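You operate a simulated robot arm through the tools that you are given. There is no shell and no other tool. Be economical: measure what you need, move in short steps, check, and stop when the job is done.

Carry out the task below with a simulated robot arm. There is one attempt and no reset: what you move stays moved.

Task
Brush the SOY disc and the black cover clean with the white round brush; disc into the white tray.
Fine: stand the brush back where it was; leave the other disc. Set down upright: what you pick out. What is to be rubbed or washed off counts as gone when no trace of it is left.

It is judged by the outcome, as a careful person would: the job done as asked, and still so three seconds after it is handed in. It fails if anything else is knocked over, pushed out of place, dropped, spilled or broken. Lids that push on must go on centred and level and be pressed home; caps that screw on are set level and turned clockwise until they are tight.

Robot
A 6-joint arm with a fingered hand, fixed in place. Base frame: the origin is at the foot of the arm, x ahead of it, y to its left, z up; the work surface is at about z = 880. Readings come in mm, rad, newtons and seconds.
With the tool pointing down near the work surface it reaches from about 360 to 940 mm from the base axis. Its first joint turns from -2.897 to 2.897 rad. Payload 5 kg.
The TCP is the grasp point between the finger pads, 37 mm short of the fingertips. In the tool frame z runs along the fingers and y along their closing line. The gripper opens to 124 mm. The gripper's body begins 43 mm behind the TCP. The gripper is a hand of 3 fingers: y runs from the thumb to the fingers, the wrist lies at [-21, -125, -215] in the tool frame, and closing takes about 1.5 s.
Orientation is that of the tool frame in the base frame, as [roll, pitch, yaw] about the fixed x, y, z axes, in that order (R = Rz(yaw) Ry(pitch) Rx(roll)). With the fingers straight down and the wrist toward the robot, the tool's x, y and z point along [0, 1, 0], [1, 0, 0] and [0, 0, -1] of the base frame.

Tools
- The arm moves only by the tool send_rows. Its argument "steps" is a list of rows, each a list of 2 entries, a list of its own where there are three numbers: the shift along the base's x, y, z in mm, then the turn, a rotation vector about the base's x, y, z in rad. In form: [[[x, y, z], [wx, wy, wz]], ...]. A call has 1 to 8 rows; each row shifts and turns the commanded pose from where the row before left it. "grip" is the opening in per cent of the stroke, from 0 (shut) to 100 (fully open), set as the call begins (left out, the last holds). A row lasts 0.2 s, in which the tool goes at most 50 mm and 0.15 rad; a call with a longer step from one row to the next is refused whole, and so is a gripper value outside its range. A pose out of reach is approached as far as the arm can. The call stops where the force on the tool passes 40 N (or 10 N more than at its start, if that is more) or the arm is blocked; 0.2 s more then pass. Each finger travels about 72 mm/s and halts on what it meets, pressing with about 25 N; the grip force reading is that of the motor and also rises with nothing between the fingers. The clock runs only during rows and for 0.2 s after the last one: add rows that do not move to give the fingers time. It gives the time, the measured TCP pose, the force on the tool (base axes), the opening and the grip force at its end, in the units of the frame above (readings bear some noise), with the torque about the TCP (base axes, N m) and any sound that the robot's microphone picked up.
- Cameras (640 x 400 px; columns grow to the right, rows downward): "scene" is fixed at [221.2, -651.1, 1718.8]; the picture's right is [0.15, -0.99, 0.00], its down [-0.90, -0.14, -0.40] and it looks along [0.40, 0.06, -0.91] (base axes); focal length 254 px, centre (320, 200). "wrist" rides on the gripper at [72, -104, -154] in the tool frame; the picture's right is [-0.83, 0.26, -0.49], its down [-0.51, -0.72, 0.47] and it looks along [-0.23, 0.64, 0.73] (tool axes); focal length 243 px, centre (320, 200). There is no depth. A picture from a camera that has moved, and an enlarged one, comes with that camera's place and axes in the base frame and with its lens.
- camera(camera): a new picture of that camera. It takes no simulated time.
- move_fingers(index, middle, thumb_bend, thumb_turn): sets how far each is bent, from 0 (flat) to 1 (curled in); at 0.3 the hand is open as for a grip, at 0.7 the pads meet at the TCP. One left out holds its place. A second passes; each finger stops where it meets its share of the squeeze, and holds until it gets a number again. A gripper value or a shape takes the hand back. It gives what a move gives, with no picture; readings hold the bend of each and the force on the fingers (four entries, about 0 where the hand has none), thumb and palm. thumb_turn goes from beside the hand (0) to across from the fingers (1), as for a grip.
- preshape(shape): the hand has 3 fingers and takes this shape, open, in about a second: jaw (thumb against the fingers, like two jaws); tri (thumb and two fingers); tip (a fingertip pinch); poke (one finger out to press); point (the index stretched); flat (the hand flat); cup (the hand cupped); fist (a fist). The gripper value then closes the fingers along that shape, each until it touches; the sizes above hold for jaw. It gives what a move gives, with no picture.
- close_up(camera, box): a new picture of the part [left, top, right, bottom] of that camera's present view, enlarged. It takes no simulated time.
- job_done(): hands the job in; it is judged then, once.

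Work in short steps. Places have to be worked out from the pictures, the camera data and where the tool is seen: move nearer, look again, correct. Check each grasp and each placing, and mend what went wrong. You have 120 turns and 68 pictures in all, those below and enlarged ones among them. Open the gripper and draw the arm clear of the work before you hand the job in, unless the task says otherwise; then end with one line.

The tools are called after "Request:" by a JSON object that holds its "api" and its "payload". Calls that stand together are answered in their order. send_rows: Moves the arm, as the interface text tells. Its arguments: {"type":"object","properties":{"steps":{"type":"array","items":{"type":"array"}},"grip":{"type":"number"}},"required":["steps"]} The other tools are called the same way: preshape (shape) gives the hand a shape; move_fingers (index, middle, thumb_bend, thumb_turn) moves the fingers one by one; camera (camera) takes a picture; close_up (camera, box) takes an enlarged picture of a part of a camera's view; job_done () hands the job in.

At the start:

```text
t: 0.0
tool_pos: [624.3, -404.9, 1194.2]
tool_rot: [-3.141, -0.001, 1.571]
ft_force: [0.5, 0.8, -0.6]
torque: [0.04, 0.01, 0.01]
gripper_width: 123.8
finger_force: 0.0
shape: jaw
bend: [0.3, 0.3, 0.3, 0.98]
finger forces: [0.0, 0.0, 0.1, 0.0, 0.0, 0.0]
```

scene: 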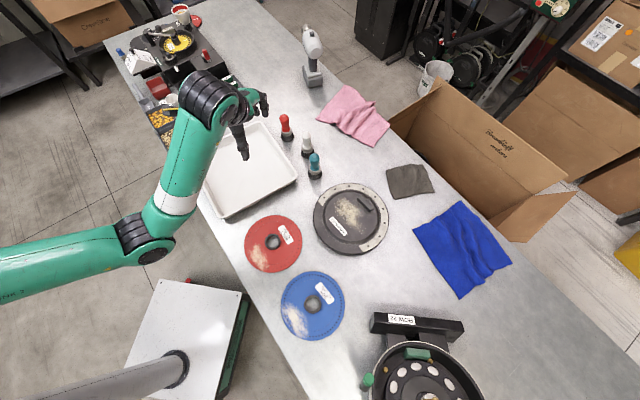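
wrist: 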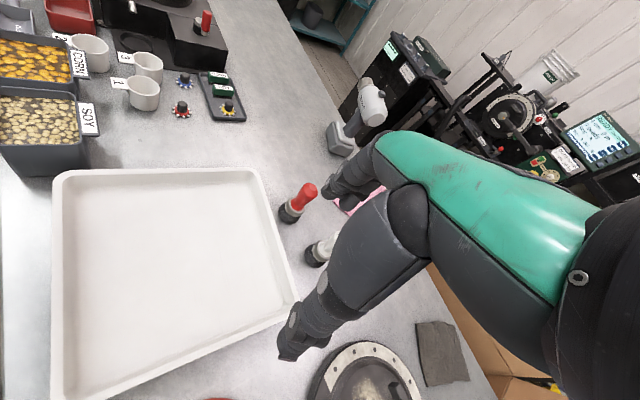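

I'll look closely at the discs, cover and brushes first.

Request:
{"api": "close_up", "payload": {"camera": "scene", "box": [230, 170, 400, 350]}}

Request:
{"api": "close_up", "payload": {"camera": "scene", "box": [220, 90, 350, 190]}}

```text
2.22 times, centred on (315, 260) of scene
camera zoom: at [221.2, -651.1, 1718.8], right [0.15, -0.99, 0.0], down [-0.9, -0.14, -0.4], along [0.4, 0.06, -0.91], focal length 564 px, centre (331, 67)
```

zoom: 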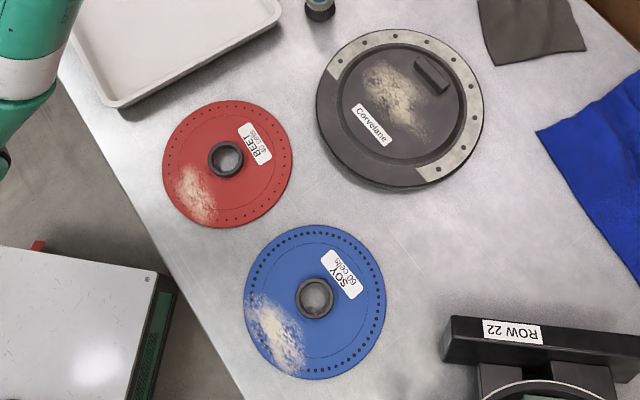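

```text
4.00 times, centred on (285, 140) of scene
camera zoom: at [221.2, -651.1, 1718.8], right [0.15, -0.99, 0.0], down [-0.9, -0.14, -0.4], along [0.4, 0.06, -0.91], focal length 1016 px, centre (460, 440)
```

zoom: 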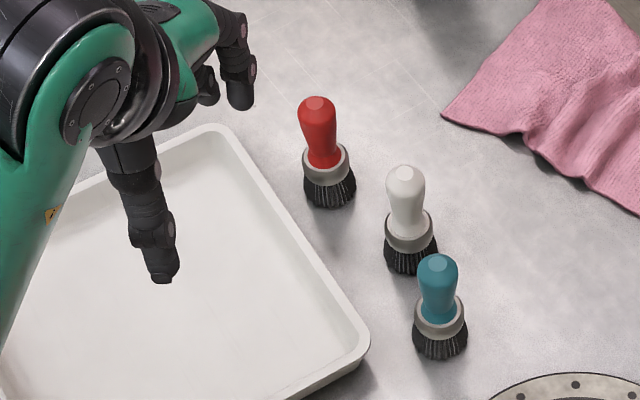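

The SOY disc is blue (about x 240, y -627), the cover is near (526,-713), and the white brush stands near (770,-518) with its top at about z 1015. I'll turn the wrist toward the base and move over the brush, staying high.

Request:
{"api": "send_rows", "payload": {"steps": [[[24, -19, -8], [0, 0, -0.1]], [[24, -19, -8], [0, 0, -0.1]], [[24, -19, -8], [0, 0, -0.1]], [[24, -19, -8], [0, 0, -0.1]], [[24, -19, -8], [0, 0, -0.1]], [[24, -18, -8], [0, 0, -0.093]], [[0, 0, 0], [0, 0, 0]]], "grip": 100}}

Request:
{"api": "camera", "payload": {"camera": "wrist"}}

Request:
{"api": "close_up", "payload": {"camera": "scene", "box": [220, 80, 380, 190]}}

```text
t: 1.6
tool_pos: [768.4, -518.0, 1144.5]
tool_rot: [3.14, 0.001, 0.978]
ft_force: [-0.4, 0.4, 0.3]
torque: [0.0, 0.01, 0.01]
gripper_width: 123.8
finger_force: 0.1
shape: jaw
bend: [0.3, 0.3, 0.3, 0.98]
finger forces: [0.0, 0.1, 0.1, 0.0, 0.0, 0.0]
```

```text
63 pictures are left
camera wrist: at [721.1, -399.2, 1298.7], right [-0.25, -0.83, 0.49], down [-0.88, -0.02, -0.47], along [0.4, -0.55, -0.73], focal length 243 px, centre (320, 200)
```

wrist: 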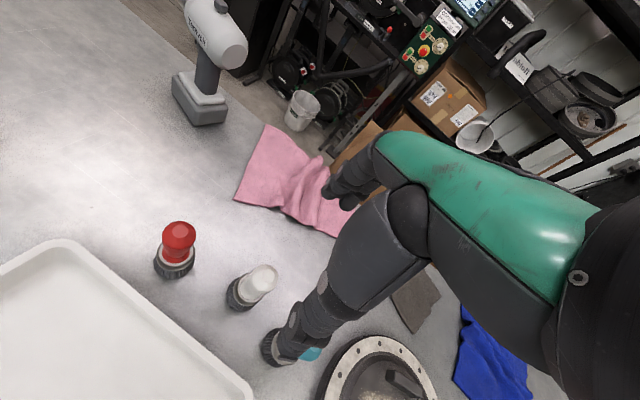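

```text
3.64 times, centred on (300, 135) of scene
camera zoom: at [221.2, -651.1, 1718.8], right [0.15, -0.99, 0.0], down [-0.9, -0.14, -0.4], along [0.4, 0.06, -0.91], focal length 923 px, centre (393, 436)
```

zoom: 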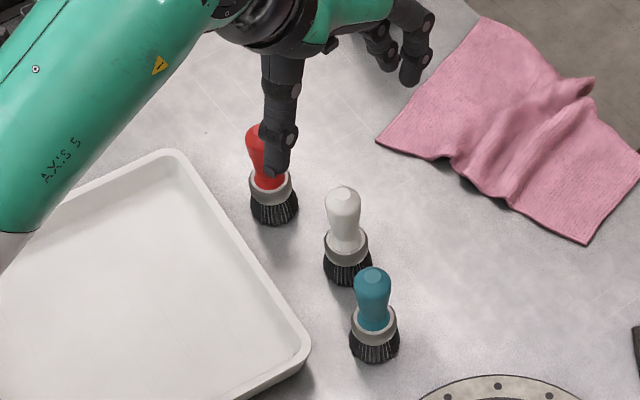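

Both cameras agree the brush sits at about (774,-513). I'll go down to just above handle height and check again.

Request:
{"api": "send_rows", "payload": {"steps": [[[3, 3, -25], [0, 0, 0]], [[3, 2, -25], [0, 0, 0]], [[0, 0, -25], [0, 0, 0]], [[0, 0, -10], [0, 0, 0]], [[0, 0, 0], [0, 0, 0]]]}}

Request:
{"api": "camera", "payload": {"camera": "wrist"}}

Request:
{"api": "close_up", "payload": {"camera": "scene", "box": [220, 80, 380, 190]}}

```text
t: 2.8
tool_pos: [772.8, -513.3, 1059.3]
tool_rot: [3.141, 0.001, 0.977]
ft_force: [0.4, 0.3, 0.6]
torque: [0.0, 0.01, 0.03]
gripper_width: 123.8
finger_force: 0.1
shape: jaw
bend: [0.3, 0.3, 0.3, 0.98]
finger forces: [0.1, 0.0, 0.1, 0.0, 0.1, 0.0]
```

```text
61 pictures are left
camera wrist: at [725.0, -394.9, 1213.5], right [-0.25, -0.83, 0.49], down [-0.88, -0.02, -0.47], along [0.4, -0.55, -0.73], focal length 243 px, centre (320, 200)
```

wrist: 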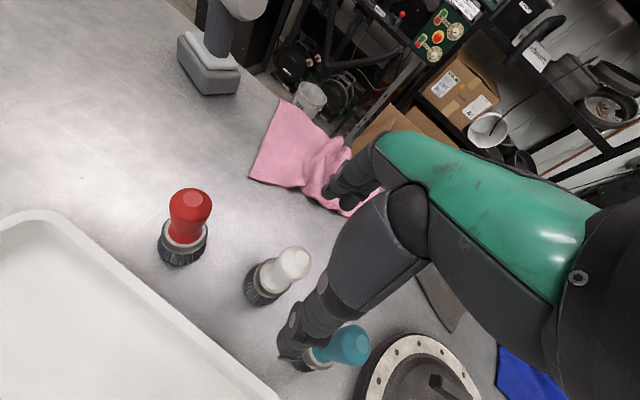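

```text
3.64 times, centred on (300, 135) of scene
camera zoom: at [221.2, -651.1, 1718.8], right [0.15, -0.99, 0.0], down [-0.9, -0.14, -0.4], along [0.4, 0.06, -0.91], focal length 923 px, centre (393, 436)
```

zoom: 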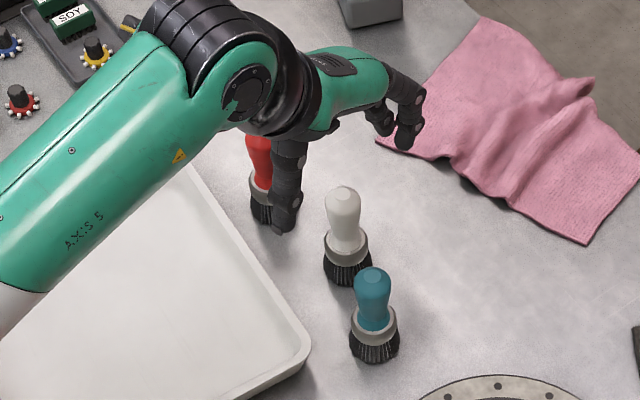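

Reconciling the two views, the brush is shorter than I thought: its top is at about z 985 and its axis near (779,-514). I'll shift over it and descend around the handle, with fingertips staying above the ferrule.

Request:
{"api": "send_rows", "payload": {"steps": [[[3, -1, -10], [0, 0, 0]], [[3, -1, -15], [0, 0, 0]], [[0, 0, -15], [0, 0, 0]], [[0, 0, -15], [0, 0, 0]], [[0, 0, 0], [0, 0, 0]]]}}

Request:
{"api": "close_up", "payload": {"camera": "scene", "box": [260, 90, 360, 160]}}

Request:
{"api": "close_up", "payload": {"camera": "wrist", "box": [200, 150, 440, 350]}}

```text
t: 4.0
tool_pos: [779.4, -516.5, 1005.4]
tool_rot: [-3.141, 0.001, 0.979]
ft_force: [-0.6, 0.3, 0.2]
torque: [0.0, -0.03, 0.01]
gripper_width: 124.0
finger_force: 0.0
shape: jaw
bend: [0.3, 0.3, 0.3, 0.98]
finger forces: [0.0, 0.1, 0.0, 0.0, 0.0, 0.0]
```

```text
5.71 times, centred on (310, 125) of scene
camera zoom: at [221.2, -651.1, 1718.8], right [0.15, -0.99, 0.0], down [-0.9, -0.14, -0.4], along [0.4, 0.06, -0.91], focal length 1451 px, centre (377, 629)
```

zoom: 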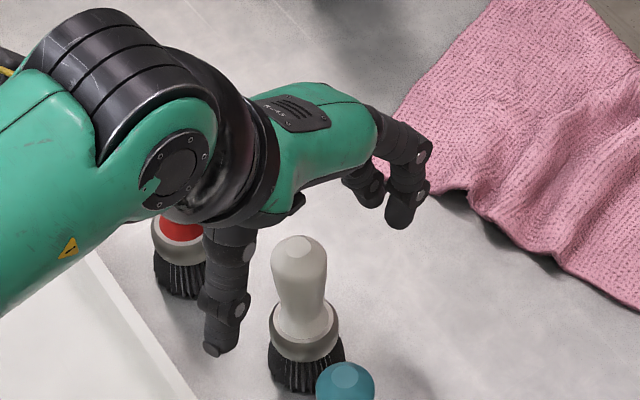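

```text
2.00 times, centred on (320, 250) of wrist
camera zoom: at [732.1, -397.0, 1159.5], right [-0.25, -0.83, 0.49], down [-0.88, -0.02, -0.47], along [0.4, -0.55, -0.73], focal length 485 px, centre (320, 100)
```

zoom: 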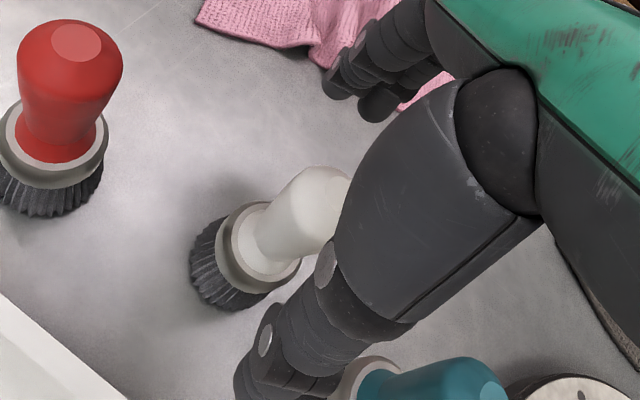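

The brush axis is within a few mm of the tool axis and its top is about z 993. I'll nudge slightly, descend to z ≈ 975 and close gently.

Request:
{"api": "send_rows", "payload": {"steps": [[[2, 3, -10], [0, 0, 0]], [[0, 0, -10], [0, 0, 0]], [[0, 0, -10], [0, 0, 0]], [[0, 0, 0], [0, 0, 0]]]}}

Request:
{"api": "send_rows", "payload": {"steps": [[[0, 0, 0], [0, 0, 0]], [[0, 0, 0], [0, 0, 0]], [[0, 0, 0], [0, 0, 0]], [[0, 0, 0], [0, 0, 0]], [[0, 0, 0], [0, 0, 0]], [[0, 0, 0], [0, 0, 0]]], "grip": 40}}

Request:
{"api": "close_up", "payload": {"camera": "scene", "box": [260, 90, 360, 160]}}

Request:
{"api": "close_up", "payload": {"camera": "wrist", "box": [200, 150, 440, 350]}}

```text
t: 5.0
tool_pos: [784.0, -513.6, 976.4]
tool_rot: [-3.141, -0.001, 0.976]
ft_force: [-0.6, -0.1, 0.2]
torque: [0.02, 0.01, -0.03]
gripper_width: 124.0
finger_force: 0.1
shape: jaw
bend: [0.3, 0.3, 0.3, 0.98]
finger forces: [0.0, 0.1, 0.0, 0.0, 0.0, 0.0]
```

```text
t: 6.4
tool_pos: [783.3, -512.6, 976.0]
tool_rot: [3.141, 0.001, 0.976]
ft_force: [0.0, 0.8, 0.2]
torque: [0.01, 0.0, 0.01]
gripper_width: 50.0
finger_force: 0.0
shape: jaw
bend: [0.74, 0.49, 0.72, 1.0]
finger forces: [0.0, 0.1, 0.0, 0.0, 0.0, 0.1]
```

```text
5.71 times, centred on (310, 125) of scene
camera zoom: at [221.2, -651.1, 1718.8], right [0.15, -0.99, 0.0], down [-0.9, -0.14, -0.4], along [0.4, 0.06, -0.91], focal length 1451 px, centre (377, 629)
```

zoom: 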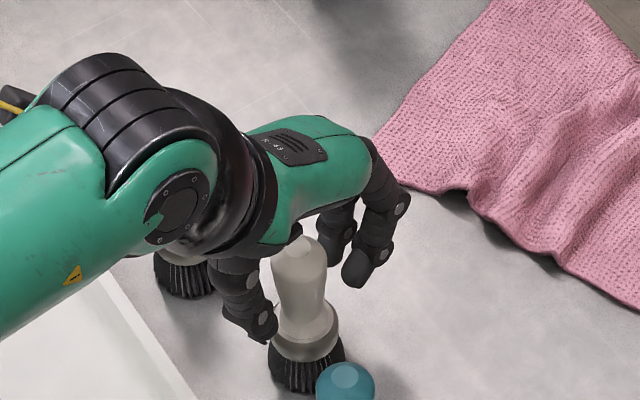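

```text
2.00 times, centred on (320, 250) of wrist
camera zoom: at [735.4, -393.5, 1130.3], right [-0.25, -0.83, 0.49], down [-0.88, -0.02, -0.47], along [0.4, -0.55, -0.73], focal length 485 px, centre (320, 100)
```

zoom: 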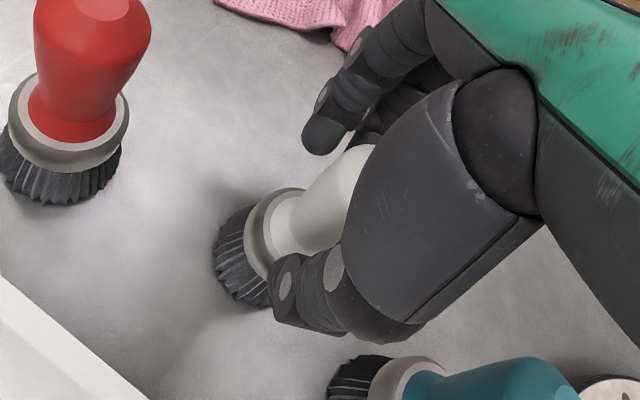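

The fingers straddle the handle nicely, so I'll close on it.

Request:
{"api": "send_rows", "payload": {"steps": [[[0, 0, 0], [0, 0, 0]], [[0, 0, 0], [0, 0, 0]], [[0, 0, 0], [0, 0, 0]], [[0, 0, 0], [0, 0, 0]], [[0, 0, 0], [0, 0, 0]], [[0, 0, 0], [0, 0, 0]]], "grip": 0}}

Request:
{"api": "close_up", "payload": {"camera": "scene", "box": [260, 90, 360, 160]}}

Request:
{"api": "close_up", "payload": {"camera": "wrist", "box": [200, 150, 440, 350]}}

```text
t: 7.8
tool_pos: [783.6, -511.6, 976.7]
tool_rot: [3.142, 0.0, 0.977]
ft_force: [0.2, 0.5, 0.0]
torque: [0.01, 0.02, -0.02]
gripper_width: 25.8
finger_force: 25.4
shape: jaw
bend: [0.73, 0.58, 0.74, 1.0]
finger forces: [11.9, 8.2, 0.1, 0.0, 20.3, 0.0]
```

```text
5.71 times, centred on (310, 125) of scene
camera zoom: at [221.2, -651.1, 1718.8], right [0.15, -0.99, 0.0], down [-0.9, -0.14, -0.4], along [0.4, 0.06, -0.91], focal length 1451 px, centre (377, 629)
```

zoom: 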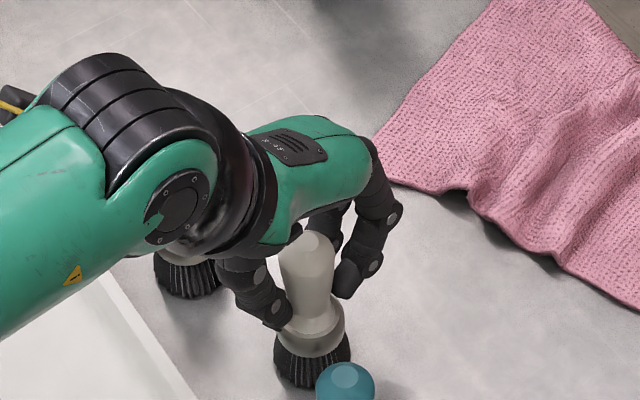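

```text
2.00 times, centred on (320, 250) of wrist
camera zoom: at [735.4, -393.5, 1130.2], right [-0.25, -0.83, 0.49], down [-0.88, -0.02, -0.47], along [0.4, -0.55, -0.73], focal length 485 px, centre (320, 100)
```

zoom: 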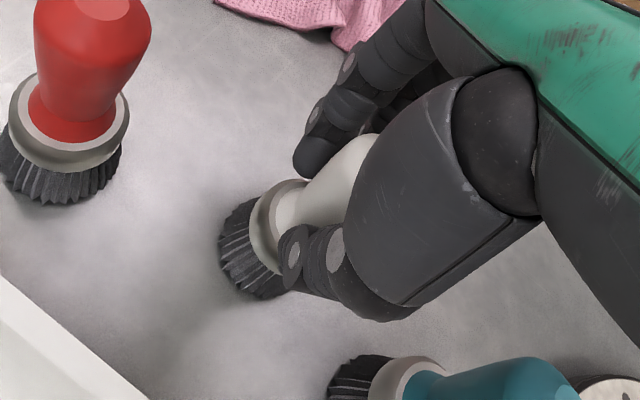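

The brush is gripped at 25.8 mm. I'll lift it and check that it hangs straight.

Request:
{"api": "send_rows", "payload": {"steps": [[[0, 0, 15], [0, 0, 0]], [[0, 0, 30], [0, 0, 0]], [[0, 0, 40], [0, 0, 0]], [[0, 0, 40], [0, 0, 0]], [[-10, -5, 25], [0, 0, 0]], [[0, 0, 0], [0, 0, 0]]]}}

Request:
{"api": "close_up", "payload": {"camera": "scene", "box": [240, 70, 360, 160]}}

Request:
{"api": "camera", "payload": {"camera": "wrist"}}

```text
t: 9.2
tool_pos: [773.0, -516.5, 1125.6]
tool_rot: [3.141, 0.0, 0.976]
ft_force: [0.4, 0.1, -0.4]
torque: [0.01, -0.01, 0.01]
gripper_width: 25.4
finger_force: 24.6
shape: jaw
bend: [0.73, 0.58, 0.74, 1.0]
finger forces: [11.9, 8.4, 0.0, 0.1, 20.3, 0.1]
```

```text
4.44 times, centred on (300, 115) of scene
camera zoom: at [221.2, -651.1, 1718.8], right [0.15, -0.99, 0.0], down [-0.9, -0.14, -0.4], along [0.4, 0.06, -0.91], focal length 1128 px, centre (409, 578)
```

zoom: 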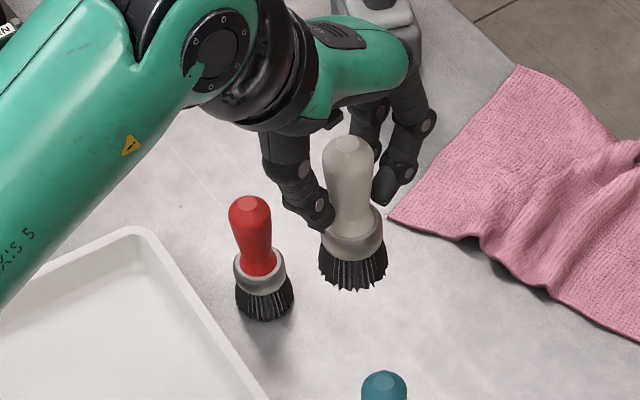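

```text
52 pictures are left
camera wrist: at [725.7, -397.6, 1279.6], right [-0.25, -0.83, 0.49], down [-0.88, -0.02, -0.47], along [0.4, -0.55, -0.73], focal length 243 px, centre (320, 200)
```

wrist: 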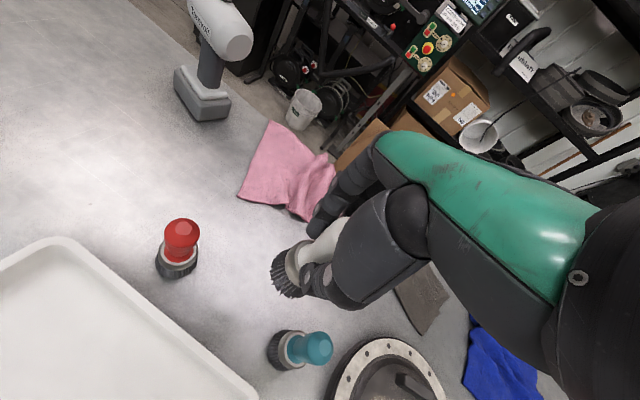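

The brush hangs upright and teal and red are undisturbed. Next I'll move it high over the cover.

Request:
{"api": "send_rows", "payload": {"steps": [[[-35, -27, 0], [0, 0, -0.05]], [[-36, -27, 0], [0, 0, -0.05]], [[-36, -28, 0], [0, 0, -0.05]], [[-36, -28, 0], [0, 0, -0.05]], [[-35, -27, -5], [0, 0, -0.05]], [[-35, -27, -10], [0, 0, -0.04]], [[0, 0, 0], [0, 0, 0]]]}}

Request:
{"api": "camera", "payload": {"camera": "wrist"}}

Request:
{"api": "close_up", "payload": {"camera": "scene", "box": [280, 130, 420, 260]}}

```text
t: 10.8
tool_pos: [559.3, -678.8, 1111.5]
tool_rot: [3.142, 0.0, 0.685]
ft_force: [-0.4, -0.3, -0.9]
torque: [0.01, 0.0, 0.02]
gripper_width: 25.5
finger_force: 24.6
shape: jaw
bend: [0.73, 0.58, 0.74, 1.0]
finger forces: [11.8, 8.5, 0.1, 0.0, 20.3, 0.0]
```

```text
51 pictures are left
camera wrist: at [548.9, -553.0, 1263.9], right [-0.47, -0.73, 0.49], down [-0.85, 0.24, -0.47], along [0.23, -0.64, -0.73], focal length 243 px, centre (320, 200)
```

wrist: 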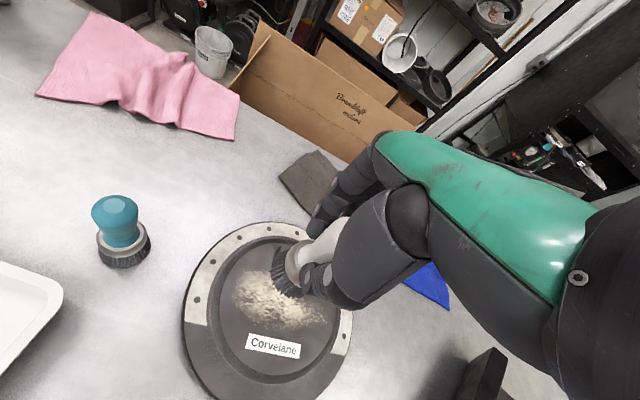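

```text
3.08 times, centred on (350, 195) of scene
camera zoom: at [221.2, -651.1, 1718.8], right [0.15, -0.99, 0.0], down [-0.9, -0.14, -0.4], along [0.4, 0.06, -0.91], focal length 781 px, centre (228, 215)
```

zoom: 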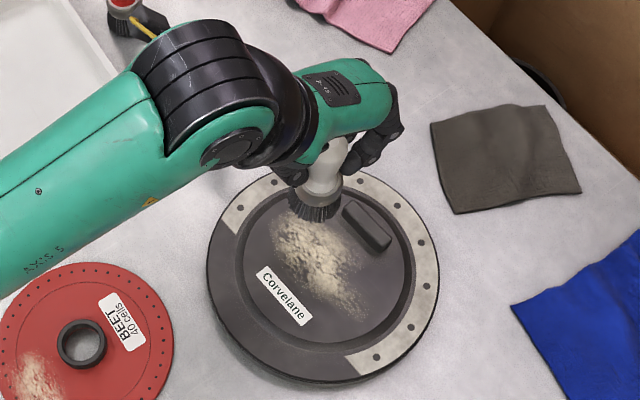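

Dirt on the cover runs from about (578,-651) to (489,-761), with the handle about 55 mm to its far side. I'll bring the brush over the middle of the dirt and lower it until the bristles touch.

Request:
{"api": "send_rows", "payload": {"steps": [[[-6, -12, -25], [0, 0, 0]], [[-5, -11, -25], [0, 0, 0]], [[0, 0, -20], [0, 0, 0]], [[0, 0, -8], [0, 0, 0]], [[0, 0, -5], [0, 0, 0]], [[0, 0, -5], [0, 0, 0]], [[0, 0, 0], [0, 0, 0]]]}}

Request:
{"api": "close_up", "payload": {"camera": "scene", "box": [300, 150, 420, 250]}}

Request:
{"api": "close_up", "payload": {"camera": "wrist", "box": [150, 180, 400, 380]}}

```text
t: 12.4
tool_pos: [548.8, -702.8, 1022.5]
tool_rot: [3.139, -0.001, 0.687]
ft_force: [-0.4, -0.4, -0.4]
torque: [0.01, 0.0, -0.04]
gripper_width: 25.5
finger_force: 25.8
shape: jaw
bend: [0.73, 0.58, 0.74, 1.0]
finger forces: [11.8, 8.6, 0.0, 0.1, 20.2, 0.0]
```

```text
4.00 times, centred on (360, 200) of scene
camera zoom: at [221.2, -651.1, 1718.8], right [0.15, -0.99, 0.0], down [-0.9, -0.14, -0.4], along [0.4, 0.06, -0.91], focal length 1016 px, centre (160, 200)
```

zoom: 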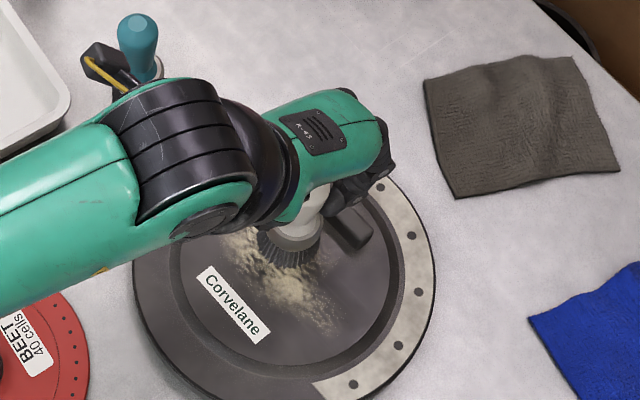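

```text
2.00 times, centred on (275, 280) of wrist
camera zoom: at [537.5, -576.5, 1175.6], right [-0.47, -0.73, 0.49], down [-0.85, 0.24, -0.47], along [0.23, -0.64, -0.73], focal length 485 px, centre (410, 40)
```

zoom: 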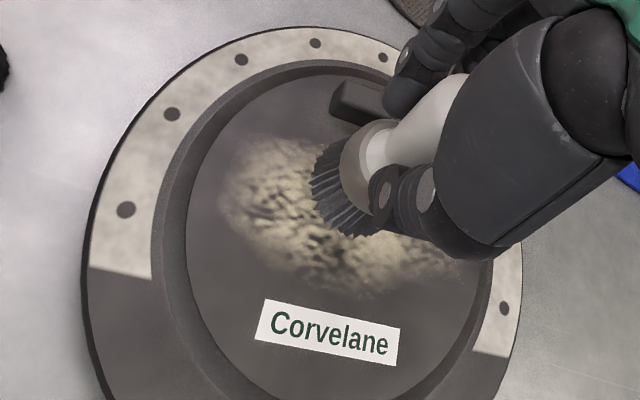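

The brush is still above the surface, so I'll keep lowering gently with an eye on the force.

Request:
{"api": "send_rows", "payload": {"steps": [[[0, 0, -3], [0, 0, 0]], [[0, 0, -3], [0, 0, 0]], [[0, 0, -3], [0, 0, 0]], [[0, 0, -3], [0, 0, 0]], [[0, 0, 0], [0, 0, 0]]]}}

```text
t: 13.6
tool_pos: [549.7, -703.4, 1012.0]
tool_rot: [-3.141, 0.0, 0.688]
ft_force: [0.4, 0.5, -0.8]
torque: [-0.01, 0.0, -0.01]
gripper_width: 25.7
finger_force: 25.4
shape: jaw
bend: [0.73, 0.58, 0.74, 1.0]
finger forces: [11.8, 8.5, 0.0, 0.0, 20.2, 0.0]
```

No contact at z 1012, so I'll go a little further.

Request:
{"api": "send_rows", "payload": {"steps": [[[0, 0, -3], [0, 0, 0]], [[0, 0, -3], [0, 0, 0]], [[0, 0, -2], [0, 0, 0]], [[0, 0, -2], [0, 0, 0]], [[0, 0, 0], [0, 0, 0]]]}}

Request:
{"api": "close_up", "payload": {"camera": "wrist", "box": [150, 180, 400, 380]}}

```text
t: 14.8
tool_pos: [550.8, -705.0, 1005.1]
tool_rot: [3.134, -0.001, 0.687]
ft_force: [-2.3, 4.4, 24.9]
torque: [0.1, 0.14, -0.02]
gripper_width: 26.8
finger_force: 24.9
shape: jaw
bend: [0.73, 0.58, 0.74, 1.0]
finger forces: [13.4, 10.3, 0.0, 0.0, 27.0, 0.1]
```

```text
2.00 times, centred on (275, 280) of wrist
camera zoom: at [537.1, -577.1, 1157.5], right [-0.48, -0.73, 0.49], down [-0.85, 0.23, -0.48], along [0.23, -0.65, -0.73], focal length 485 px, centre (410, 40)
```

zoom: 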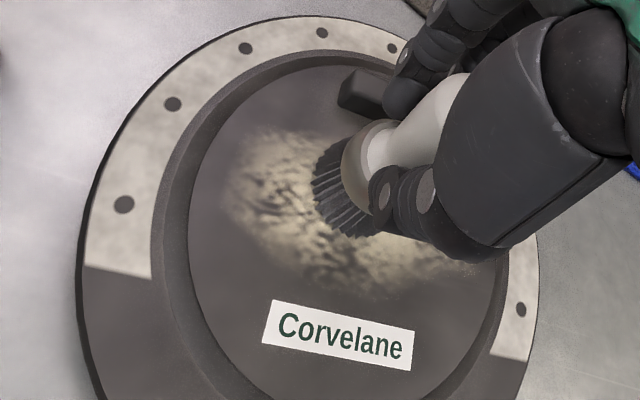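

Contact at about 25 N puts the floor of the cover near z 910. I'll ease off by about 3 mm and do a first stroke along the dirt, out and back.

Request:
{"api": "send_rows", "payload": {"steps": [[[0, 0, -0.0], [0, 0, 0]], [[-14, -14.7, 2.5], [0, 0, 0]], [[-14, -14.7, 0], [0, 0, 0]], [[-14, -14.7, 0], [0, 0, 0]], [[17, 18, 0], [0, 0, 0]], [[17, 18, 0], [0, 0, 0]], [[17, 18, 0], [0, 0, 0]], [[17, 18, 0], [0, 0, 0]]]}}

Request:
{"api": "close_up", "payload": {"camera": "wrist", "box": [150, 180, 400, 380]}}

```text
t: 16.6
tool_pos: [573.0, -675.1, 1003.6]
tool_rot: [3.142, -0.002, 0.687]
ft_force: [-0.6, -1.3, 13.0]
torque: [-0.1, 0.1, 0.04]
gripper_width: 26.9
finger_force: 24.6
shape: jaw
bend: [0.73, 0.57, 0.75, 1.0]
finger forces: [13.7, 13.0, 0.0, 0.1, 21.8, 0.0]
```

```text
2.00 times, centred on (275, 280) of wrist
camera zoom: at [561.9, -547.9, 1156.6], right [-0.47, -0.73, 0.49], down [-0.85, 0.24, -0.47], along [0.23, -0.64, -0.73], focal length 485 px, centre (410, 40)
```

zoom: 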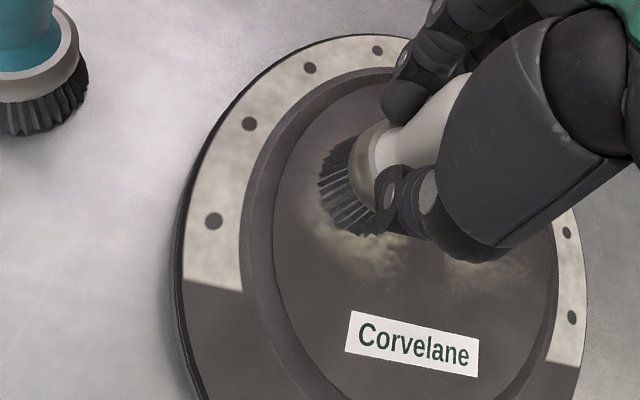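

Brushing works: the stripe is clean with only 13 N of pressure. I'll shift toward the label side and stroke again.

Request:
{"api": "send_rows", "payload": {"steps": [[[-15, 14, 0], [0, 0, 0]], [[-17, -18, 0], [0, 0, 0]], [[-17, -18, 0], [0, 0, 0]], [[-17, -18, 0], [0, 0, 0]], [[-17, -18, 0], [0, 0, 0]], [[-10, 12, 0], [0, 0, 0]], [[17, 18, 0], [0, 0, 0]], [[17, 18, 0], [0, 0, 0]]]}}

Request:
{"api": "send_rows", "payload": {"steps": [[[17, 18, 0], [0, 0, 0]], [[14, 15, 0], [0, 0, 0]], [[0, 0, 0], [0, 0, 0]]]}}

Request:
{"api": "close_up", "payload": {"camera": "wrist", "box": [150, 180, 400, 380]}}

Request:
{"api": "close_up", "payload": {"camera": "scene", "box": [300, 160, 400, 260]}}

```text
t: 18.4
tool_pos: [516.8, -685.4, 1004.0]
tool_rot: [-3.141, -0.001, 0.687]
ft_force: [0.3, -0.7, 5.8]
torque: [-0.07, -0.03, 0.05]
gripper_width: 26.7
finger_force: 24.8
shape: jaw
bend: [0.73, 0.57, 0.75, 1.0]
finger forces: [14.6, 12.3, 0.0, 0.1, 20.7, 0.0]
```

```text
t: 19.2
tool_pos: [547.8, -651.8, 1004.7]
tool_rot: [3.139, 0.001, 0.688]
ft_force: [-0.1, -1.1, 9.8]
torque: [-0.04, 0.06, 0.01]
gripper_width: 26.8
finger_force: 24.5
shape: jaw
bend: [0.73, 0.57, 0.75, 1.0]
finger forces: [13.8, 12.9, 0.0, 0.0, 21.1, 0.1]
```

```text
2.00 times, centred on (275, 280) of wrist
camera zoom: at [534.6, -524.9, 1156.4], right [-0.48, -0.73, 0.49], down [-0.85, 0.23, -0.47], along [0.23, -0.64, -0.73], focal length 485 px, centre (410, 40)
```

zoom: 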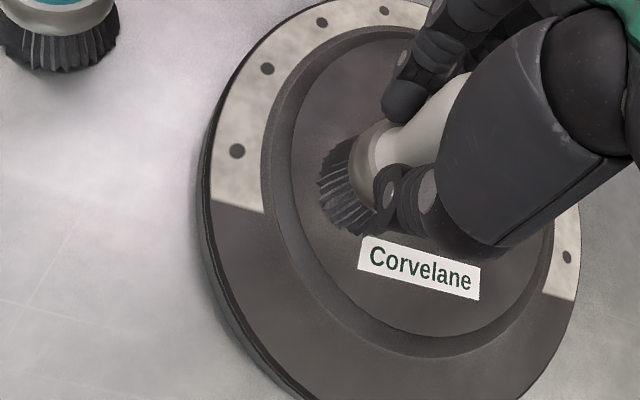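

```text
4.00 times, centred on (350, 210) of scene
camera zoom: at [221.2, -651.1, 1718.8], right [0.15, -0.99, 0.0], down [-0.9, -0.14, -0.4], along [0.4, 0.06, -0.91], focal length 1016 px, centre (200, 160)
```

zoom: 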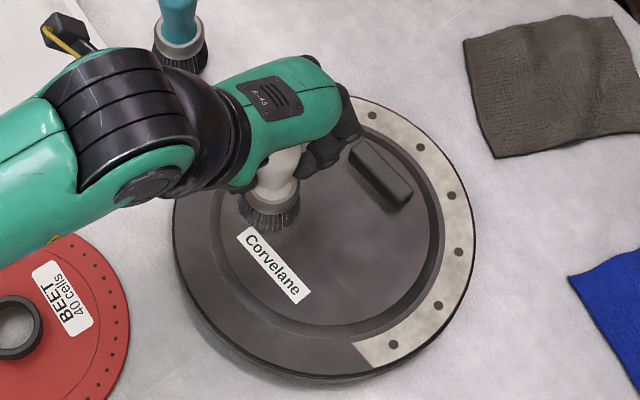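

The cover looks clean except possibly faint traces further out. I'll run two extra passes, through the centre and on the handle side.

Request:
{"api": "send_rows", "payload": {"steps": [[[16, -16, 0], [0, 0, 0]], [[-17.5, -18.3, 0], [0, 0, 0]], [[-17.5, -18.3, 0], [0, 0, 0]], [[-17.5, -18.3, 0], [0, 0, 0]], [[-19, -20, 0], [0, 0, 0]], [[17, -16, 0], [0, 0, 0]], [[16, 17, 0], [0, 0, 0]], [[16, 17, 0], [0, 0, 0]]]}}

Request:
{"api": "send_rows", "payload": {"steps": [[[16, 17, 0], [0, 0, 0]], [[12, 13, 0], [0, 0, 0]], [[0, 0, 12], [0, 0, 0]], [[0, 0, 40], [0, 0, 0]], [[-20, 30, 40], [0, 0, 0]], [[-30, 35, 0], [0, 0, 0]], [[-40, 30, 0], [0, 0, -0.05]], [[-40, 20, 0], [0, 0, -0.05]]]}}

Request:
{"api": "close_up", "payload": {"camera": "scene", "box": [300, 160, 400, 260]}}

Request:
{"api": "camera", "payload": {"camera": "wrist"}}

```text
t: 21.0
tool_pos: [540.3, -724.3, 1003.2]
tool_rot: [-3.14, 0.0, 0.689]
ft_force: [0.9, 0.0, 3.6]
torque: [-0.03, -0.03, 0.03]
gripper_width: 26.0
finger_force: 24.4
shape: jaw
bend: [0.73, 0.57, 0.75, 1.0]
finger forces: [14.7, 11.6, 0.1, 0.1, 20.1, 0.0]
```

```text
refused: row 5 steps farther than a row can; nothing moved
```

```text
4.00 times, centred on (350, 210) of scene
camera zoom: at [221.2, -651.1, 1718.8], right [0.15, -0.99, 0.0], down [-0.9, -0.14, -0.4], along [0.4, 0.06, -0.91], focal length 1016 px, centre (200, 160)
```

zoom: 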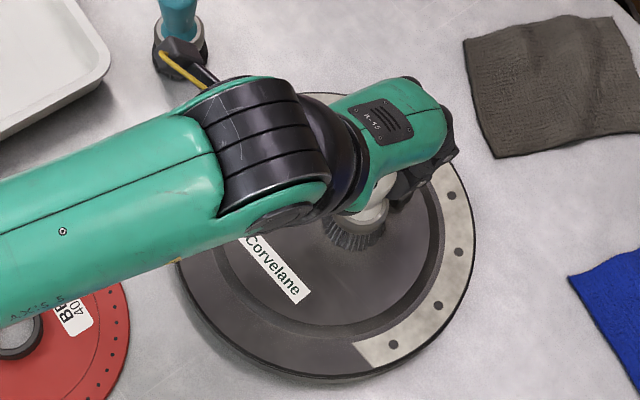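

```text
42 pictures are left
camera wrist: at [528.5, -597.9, 1156.7], right [-0.47, -0.73, 0.49], down [-0.85, 0.23, -0.47], along [0.23, -0.64, -0.73], focal length 243 px, centre (320, 200)
```

wrist: 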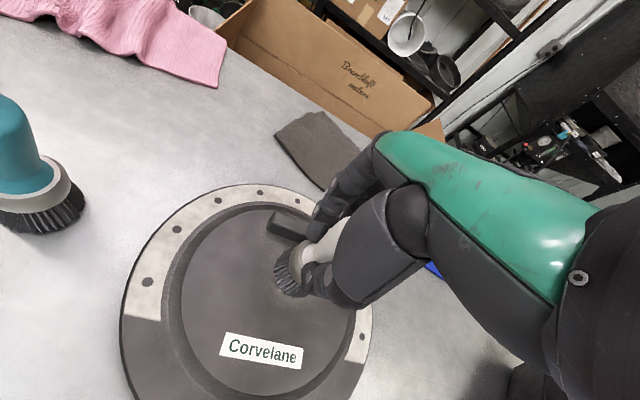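

I'll finish that last pass, then lift clear and move toward the SOY disc.

Request:
{"api": "send_rows", "payload": {"steps": [[[16, 17, 0], [0, 0, 0]], [[12, 13, 0], [0, 0, 0]], [[0, 0, 12], [0, 0, 0]], [[0, 0, 40], [0, 0, 0]], [[-10, 10, 40], [0, 0, 0]], [[-35, 25, 0], [0, 0, -0.05]], [[-40, 20, 0], [0, 0, -0.05]], [[-40, 15, 0], [0, 0, -0.05]]]}}

Request:
{"api": "send_rows", "payload": {"steps": [[[-45, 5, 0], [0, 0, -0.08]], [[-45, 5, 0], [0, 0, -0.08]], [[-45, 5, 0], [0, 0, -0.08]], [[-25, 0, 0], [0, 0, -0.06]], [[-20, 0, 0], [0, 0, -0.05]], [[0, 0, 0], [0, 0, 0]]]}}

Request:
{"api": "close_up", "payload": {"camera": "scene", "box": [300, 160, 400, 260]}}

Request:
{"api": "camera", "payload": {"camera": "wrist"}}

```text
t: 22.8
tool_pos: [443.5, -627.4, 1095.7]
tool_rot: [3.141, 0.001, 0.537]
ft_force: [0.2, 0.5, -0.4]
torque: [0.05, 0.02, 0.01]
gripper_width: 25.9
finger_force: 24.8
shape: jaw
bend: [0.73, 0.57, 0.75, 1.0]
finger forces: [14.0, 11.2, 0.0, 0.1, 19.4, 0.1]
```

```text
t: 24.2
tool_pos: [264.2, -610.9, 1094.4]
tool_rot: [-3.141, 0.0, 0.188]
ft_force: [-0.8, -0.5, -0.5]
torque: [0.01, -0.01, -0.02]
gripper_width: 26.2
finger_force: 25.2
shape: jaw
bend: [0.73, 0.57, 0.75, 1.0]
finger forces: [14.0, 11.2, 0.0, 0.1, 19.4, 0.1]
```

```text
4.00 times, centred on (350, 210) of scene
camera zoom: at [221.2, -651.1, 1718.8], right [0.15, -0.99, 0.0], down [-0.9, -0.14, -0.4], along [0.4, 0.06, -0.91], focal length 1016 px, centre (200, 160)
```

zoom: 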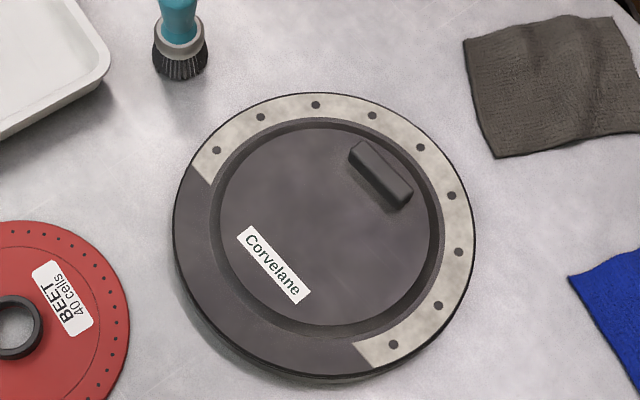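

```text
40 pictures are left
camera wrist: at [313.8, -494.2, 1247.9], right [-0.77, -0.41, 0.49], down [-0.63, 0.61, -0.47], along [-0.11, -0.67, -0.73], focal length 243 px, centre (320, 200)
```

wrist: 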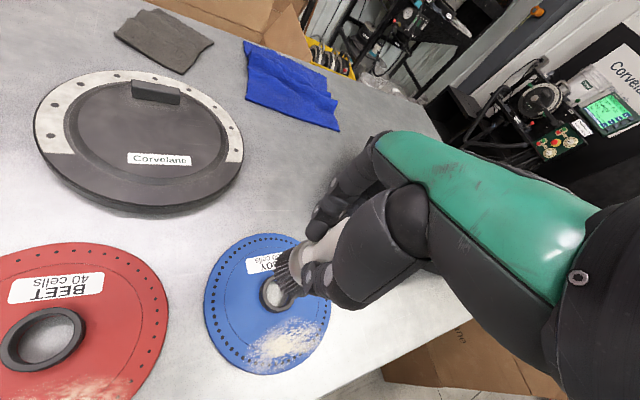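

The cover looks clean. Now a closer look at the SOY disc.

Request:
{"api": "close_up", "payload": {"camera": "wrist", "box": [180, 210, 380, 390]}}

Request:
{"api": "close_up", "payload": {"camera": "scene", "box": [260, 250, 370, 350]}}

```text
2.22 times, centred on (280, 300) of wrist
camera zoom: at [313.8, -494.2, 1247.9], right [-0.77, -0.41, 0.49], down [-0.63, 0.61, -0.47], along [-0.11, -0.67, -0.73], focal length 539 px, centre (409, -22)
```

zoom: 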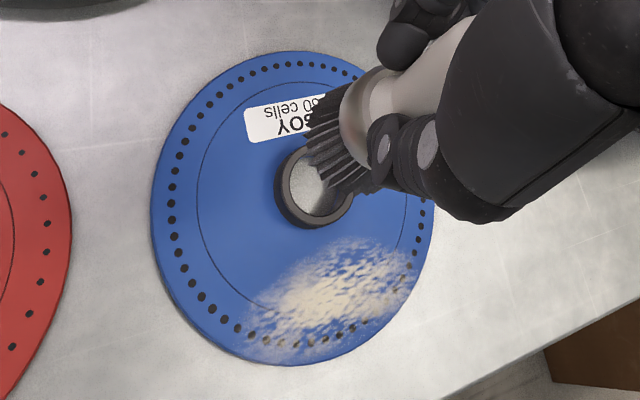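

```text
4.00 times, centred on (315, 300) of scene
camera zoom: at [221.2, -651.1, 1718.8], right [0.15, -0.99, 0.0], down [-0.9, -0.14, -0.4], along [0.4, 0.06, -0.91], focal length 1016 px, centre (340, -200)
```

zoom: 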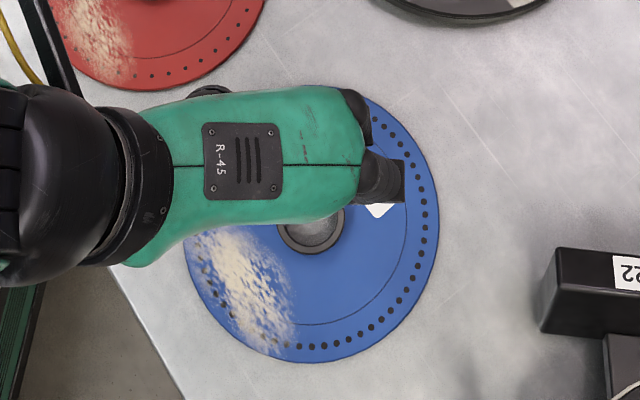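

The dirt centre is about (186,-582), running along (-0.6,-0.8), and the hub at (237,-621). I'll position at the near end of the dirt and lower the brush.

Request:
{"api": "send_rows", "payload": {"steps": [[[-24, 31, 0], [0, 0, 0]], [[-23, 31, 0], [0, 0, 0]], [[0, 0, -35], [0, 0, 0]], [[0, 0, -35], [0, 0, 0]], [[0, 0, -25], [0, 0, 0]], [[0, 0, -4], [0, 0, 0]], [[0, 0, -4], [0, 0, 0]], [[0, 0, 0], [0, 0, 0]]]}}

Request:
{"api": "send_rows", "payload": {"steps": [[[0, 0, -3], [0, 0, 0]], [[0, 0, -2], [0, 0, 0]], [[0, 0, 0], [0, 0, 0]]]}}

Request:
{"api": "close_up", "payload": {"camera": "wrist", "box": [180, 210, 380, 390]}}

```text
t: 26.0
tool_pos: [216.4, -548.4, 990.9]
tool_rot: [3.14, -0.002, 0.188]
ft_force: [-0.4, 0.2, -1.2]
torque: [-0.04, 0.0, -0.02]
gripper_width: 25.8
finger_force: 24.7
shape: jaw
bend: [0.73, 0.57, 0.75, 1.0]
finger forces: [13.7, 11.3, 0.0, 0.0, 19.3, 0.0]
```

```text
t: 26.8
tool_pos: [215.1, -548.6, 986.5]
tool_rot: [3.141, 0.0, 0.189]
ft_force: [-0.5, 0.2, -1.3]
torque: [-0.02, -0.03, -0.01]
gripper_width: 26.2
finger_force: 25.1
shape: jaw
bend: [0.73, 0.57, 0.75, 1.0]
finger forces: [13.7, 11.2, 0.0, 0.1, 19.4, 0.0]
```

```text
2.22 times, centred on (280, 300) of wrist
camera zoom: at [266.3, -432.3, 1140.4], right [-0.77, -0.41, 0.49], down [-0.63, 0.61, -0.47], along [-0.11, -0.67, -0.73], focal length 539 px, centre (409, -22)
```

zoom: 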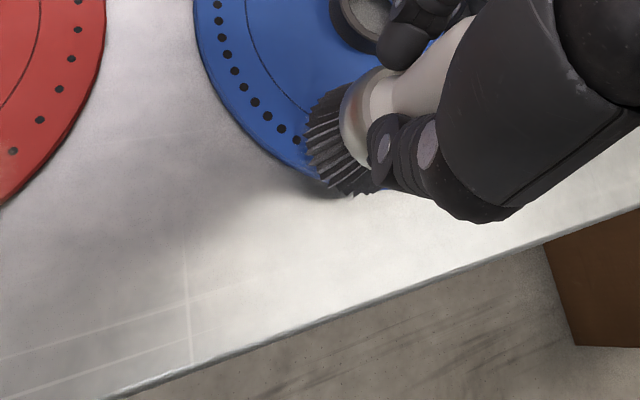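

The brush hangs over the disc edge here. I'll move to the middle of the dirt before touching down.

Request:
{"api": "send_rows", "payload": {"steps": [[[0, 0, 3], [0, 0, 0]], [[-15, -16, 0], [0, 0, 0]], [[-15, -16, 0], [0, 0, 0]], [[0, 0, -4], [0, 0, 0]], [[0, 0, -2], [0, 0, 0]], [[0, 0, -2], [0, 0, 0]], [[0, 0, 0], [0, 0, 0]]]}}

Request:
{"api": "close_up", "payload": {"camera": "wrist", "box": [180, 210, 380, 390]}}

```text
t: 28.4
tool_pos: [185.2, -581.5, 982.7]
tool_rot: [3.14, 0.0, 0.188]
ft_force: [0.1, 0.0, -0.1]
torque: [-0.01, -0.02, -0.03]
gripper_width: 26.3
finger_force: 24.6
shape: jaw
bend: [0.73, 0.57, 0.75, 1.0]
finger forces: [13.8, 11.3, 0.0, 0.0, 19.4, 0.0]
```

```text
2.22 times, centred on (280, 300) of wrist
camera zoom: at [236.3, -464.7, 1135.7], right [-0.77, -0.41, 0.49], down [-0.63, 0.61, -0.47], along [-0.11, -0.67, -0.73], focal length 539 px, centre (409, -22)
```

zoom: 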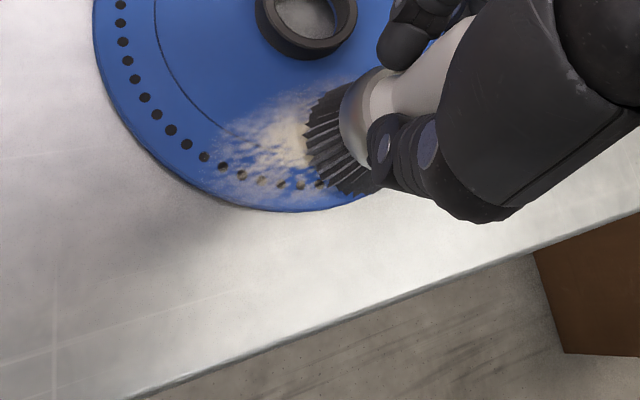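

It's over the dirt now with no contact yet. I'll lower slowly.

Request:
{"api": "send_rows", "payload": {"steps": [[[0, 0, -1.5], [0, 0, 0]], [[0, 0, -1.5], [0, 0, 0]], [[0, 0, -1.5], [0, 0, 0]], [[0, 0, 0], [0, 0, 0]]]}}

```text
t: 29.4
tool_pos: [186.6, -580.8, 978.7]
tool_rot: [3.14, 0.0, 0.188]
ft_force: [0.8, 1.0, 4.9]
torque: [-0.06, 0.02, 0.03]
gripper_width: 26.2
finger_force: 24.3
shape: jaw
bend: [0.73, 0.57, 0.75, 1.0]
finger forces: [14.1, 11.6, 0.0, 0.0, 20.1, 0.0]
```

Light contact at 5 N. I'll press slightly more and stroke along the dirt.

Request:
{"api": "send_rows", "payload": {"steps": [[[13, 17, -1], [0, 0, 0]], [[13, 17, 0], [0, 0, 0]], [[-13, -17, 0], [0, 0, 0]], [[-13, -17, 0], [0, 0, 0]], [[-14, -18, 0], [0, 0, 0]], [[-14, -18, 0], [0, 0, 0]], [[-12, 9, 0], [0, 0, 0]], [[0, 0, 0], [0, 0, 0]]]}}

Request:
{"api": "close_up", "payload": {"camera": "wrist", "box": [180, 210, 380, 390]}}

Request:
{"api": "close_up", "payload": {"camera": "scene", "box": [260, 250, 370, 350]}}

```text
t: 31.2
tool_pos: [144.8, -608.3, 977.0]
tool_rot: [3.14, -0.001, 0.189]
ft_force: [1.8, -4.8, 16.2]
torque: [-0.38, -0.19, 0.01]
gripper_width: 26.6
finger_force: 24.8
shape: jaw
bend: [0.74, 0.57, 0.75, 1.0]
finger forces: [18.9, 12.6, 0.0, 0.1, 20.9, 0.1]
```

```text
2.22 times, centred on (280, 300) of wrist
camera zoom: at [195.2, -491.9, 1130.3], right [-0.77, -0.41, 0.49], down [-0.63, 0.61, -0.47], along [-0.11, -0.67, -0.73], focal length 539 px, centre (409, -22)
```

zoom: 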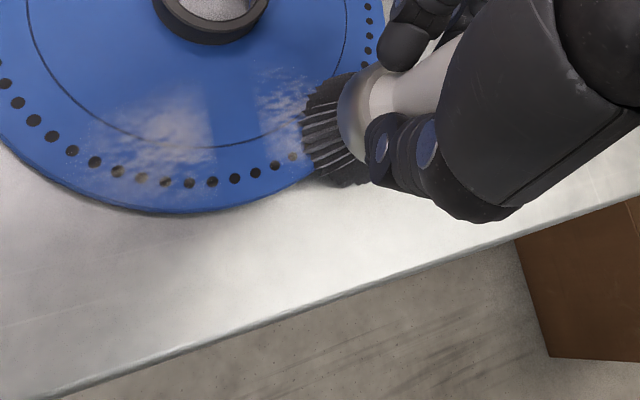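

```text
4.00 times, centred on (315, 300) of scene
camera zoom: at [221.2, -651.1, 1718.8], right [0.15, -0.99, 0.0], down [-0.9, -0.14, -0.4], along [0.4, 0.06, -0.91], focal length 1016 px, centre (340, -200)
```

zoom: 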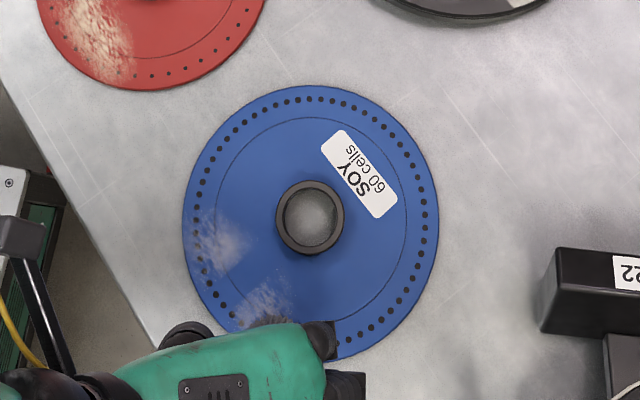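

The strip the brush covered is clean and the disc hasn't moved, but two lighter patches remain nearer the hub. I'll sweep an arc around the hub at about 68 mm radius.

Request:
{"api": "send_rows", "payload": {"steps": [[[14, -6, 5], [0, 0, 0]], [[15, -7, 0], [0, 0, 0]], [[0, 0, -5], [0, 0, 0]], [[4, 17, 0], [0, 0, 0]], [[8, 16, 0], [0, 0, 0]], [[12, 13, 0], [0, 0, 0]], [[15, 9.5, 0], [0, 0, 0]], [[17, 5.5, 0], [0, 0, 0]]]}}

Request:
{"api": "close_up", "payload": {"camera": "wrist", "box": [180, 210, 380, 390]}}

```text
t: 33.0
tool_pos: [229.8, -558.8, 978.6]
tool_rot: [3.138, -0.001, 0.188]
ft_force: [-1.9, 0.2, 12.3]
torque: [-0.08, 0.12, 0.02]
gripper_width: 26.4
finger_force: 25.2
shape: jaw
bend: [0.73, 0.57, 0.75, 1.0]
finger forces: [13.0, 13.7, 0.0, 0.1, 21.3, 0.1]
```

```text
2.22 times, centred on (280, 300) of wrist
camera zoom: at [280.8, -442.4, 1130.5], right [-0.77, -0.41, 0.49], down [-0.63, 0.61, -0.47], along [-0.11, -0.67, -0.73], focal length 539 px, centre (409, -22)
```

zoom: 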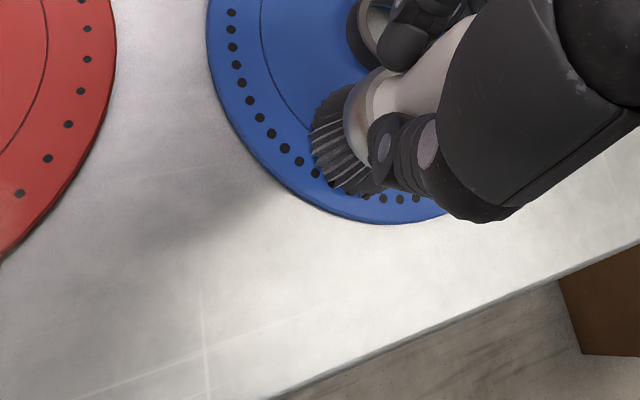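

One more outer arc back, then an inner arc, then I'll lift and look.

Request:
{"api": "send_rows", "payload": {"steps": [[[-2, 12, 0], [0, 0, 0]], [[-20, -6.5, 0], [0, 0, 0]], [[-18, -11, 0], [0, 0, 0]], [[-14, -15.5, 0], [0, 0, 0]], [[-10, -18.5, 0], [0, 0, 0]], [[-4.5, -20.5, 0], [0, 0, 0]], [[22, -2, 0], [0, 0, 0]], [[3, 15, 0], [0, 0, 0]]]}}

Request:
{"api": "send_rows", "payload": {"steps": [[[7, 13.5, 0], [0, 0, 0]], [[10, 11, 0], [0, 0, 0]], [[13, 8, 0], [0, 0, 0]], [[14, 4.5, 0], [0, 0, 0]], [[0, 0, 12], [0, 0, 0]], [[0, 0, 45], [0, 0, 0]], [[20, 10, 40], [0, 0, 0]], [[40, 10, 20], [0, 0, 0]]]}}

Request:
{"api": "close_up", "payload": {"camera": "wrist", "box": [180, 210, 380, 390]}}

Request:
{"api": "close_up", "payload": {"camera": "scene", "box": [260, 250, 370, 350]}}

```text
t: 34.8
tool_pos: [187.9, -607.1, 977.8]
tool_rot: [3.14, 0.0, 0.189]
ft_force: [-1.7, -1.0, 8.8]
torque: [-0.08, 0.06, -0.02]
gripper_width: 26.2
finger_force: 25.4
shape: jaw
bend: [0.73, 0.57, 0.75, 1.0]
finger forces: [13.6, 13.0, 0.1, 0.0, 20.3, 0.0]
```

```text
t: 36.6
tool_pos: [290.7, -548.6, 1093.0]
tool_rot: [-3.14, 0.0, 0.188]
ft_force: [-0.5, -0.7, -0.1]
torque: [0.0, 0.0, -0.02]
gripper_width: 25.9
finger_force: 25.2
shape: jaw
bend: [0.73, 0.57, 0.75, 1.0]
finger forces: [13.4, 11.3, 0.0, 0.0, 19.3, 0.0]
```

```text
2.22 times, centred on (280, 300) of wrist
camera zoom: at [340.2, -432.2, 1246.4], right [-0.77, -0.41, 0.49], down [-0.63, 0.61, -0.47], along [-0.11, -0.67, -0.73], focal length 539 px, centre (409, -22)
```

zoom: 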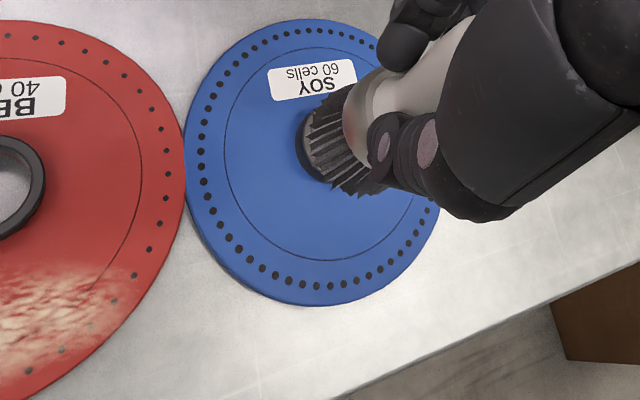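

```text
4.00 times, centred on (315, 300) of scene
camera zoom: at [221.2, -651.1, 1718.8], right [0.15, -0.99, 0.0], down [-0.9, -0.14, -0.4], along [0.4, 0.06, -0.91], focal length 1016 px, centre (340, -200)
```

zoom: 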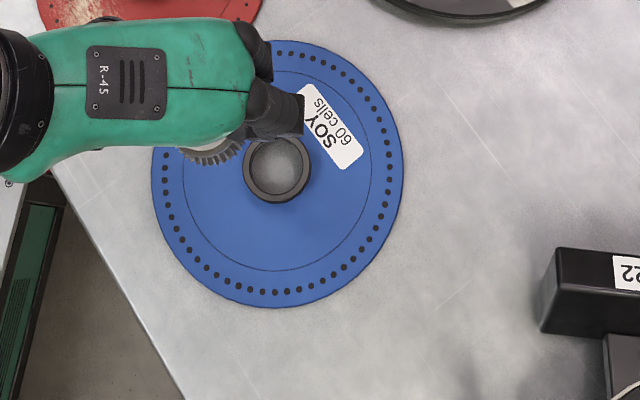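

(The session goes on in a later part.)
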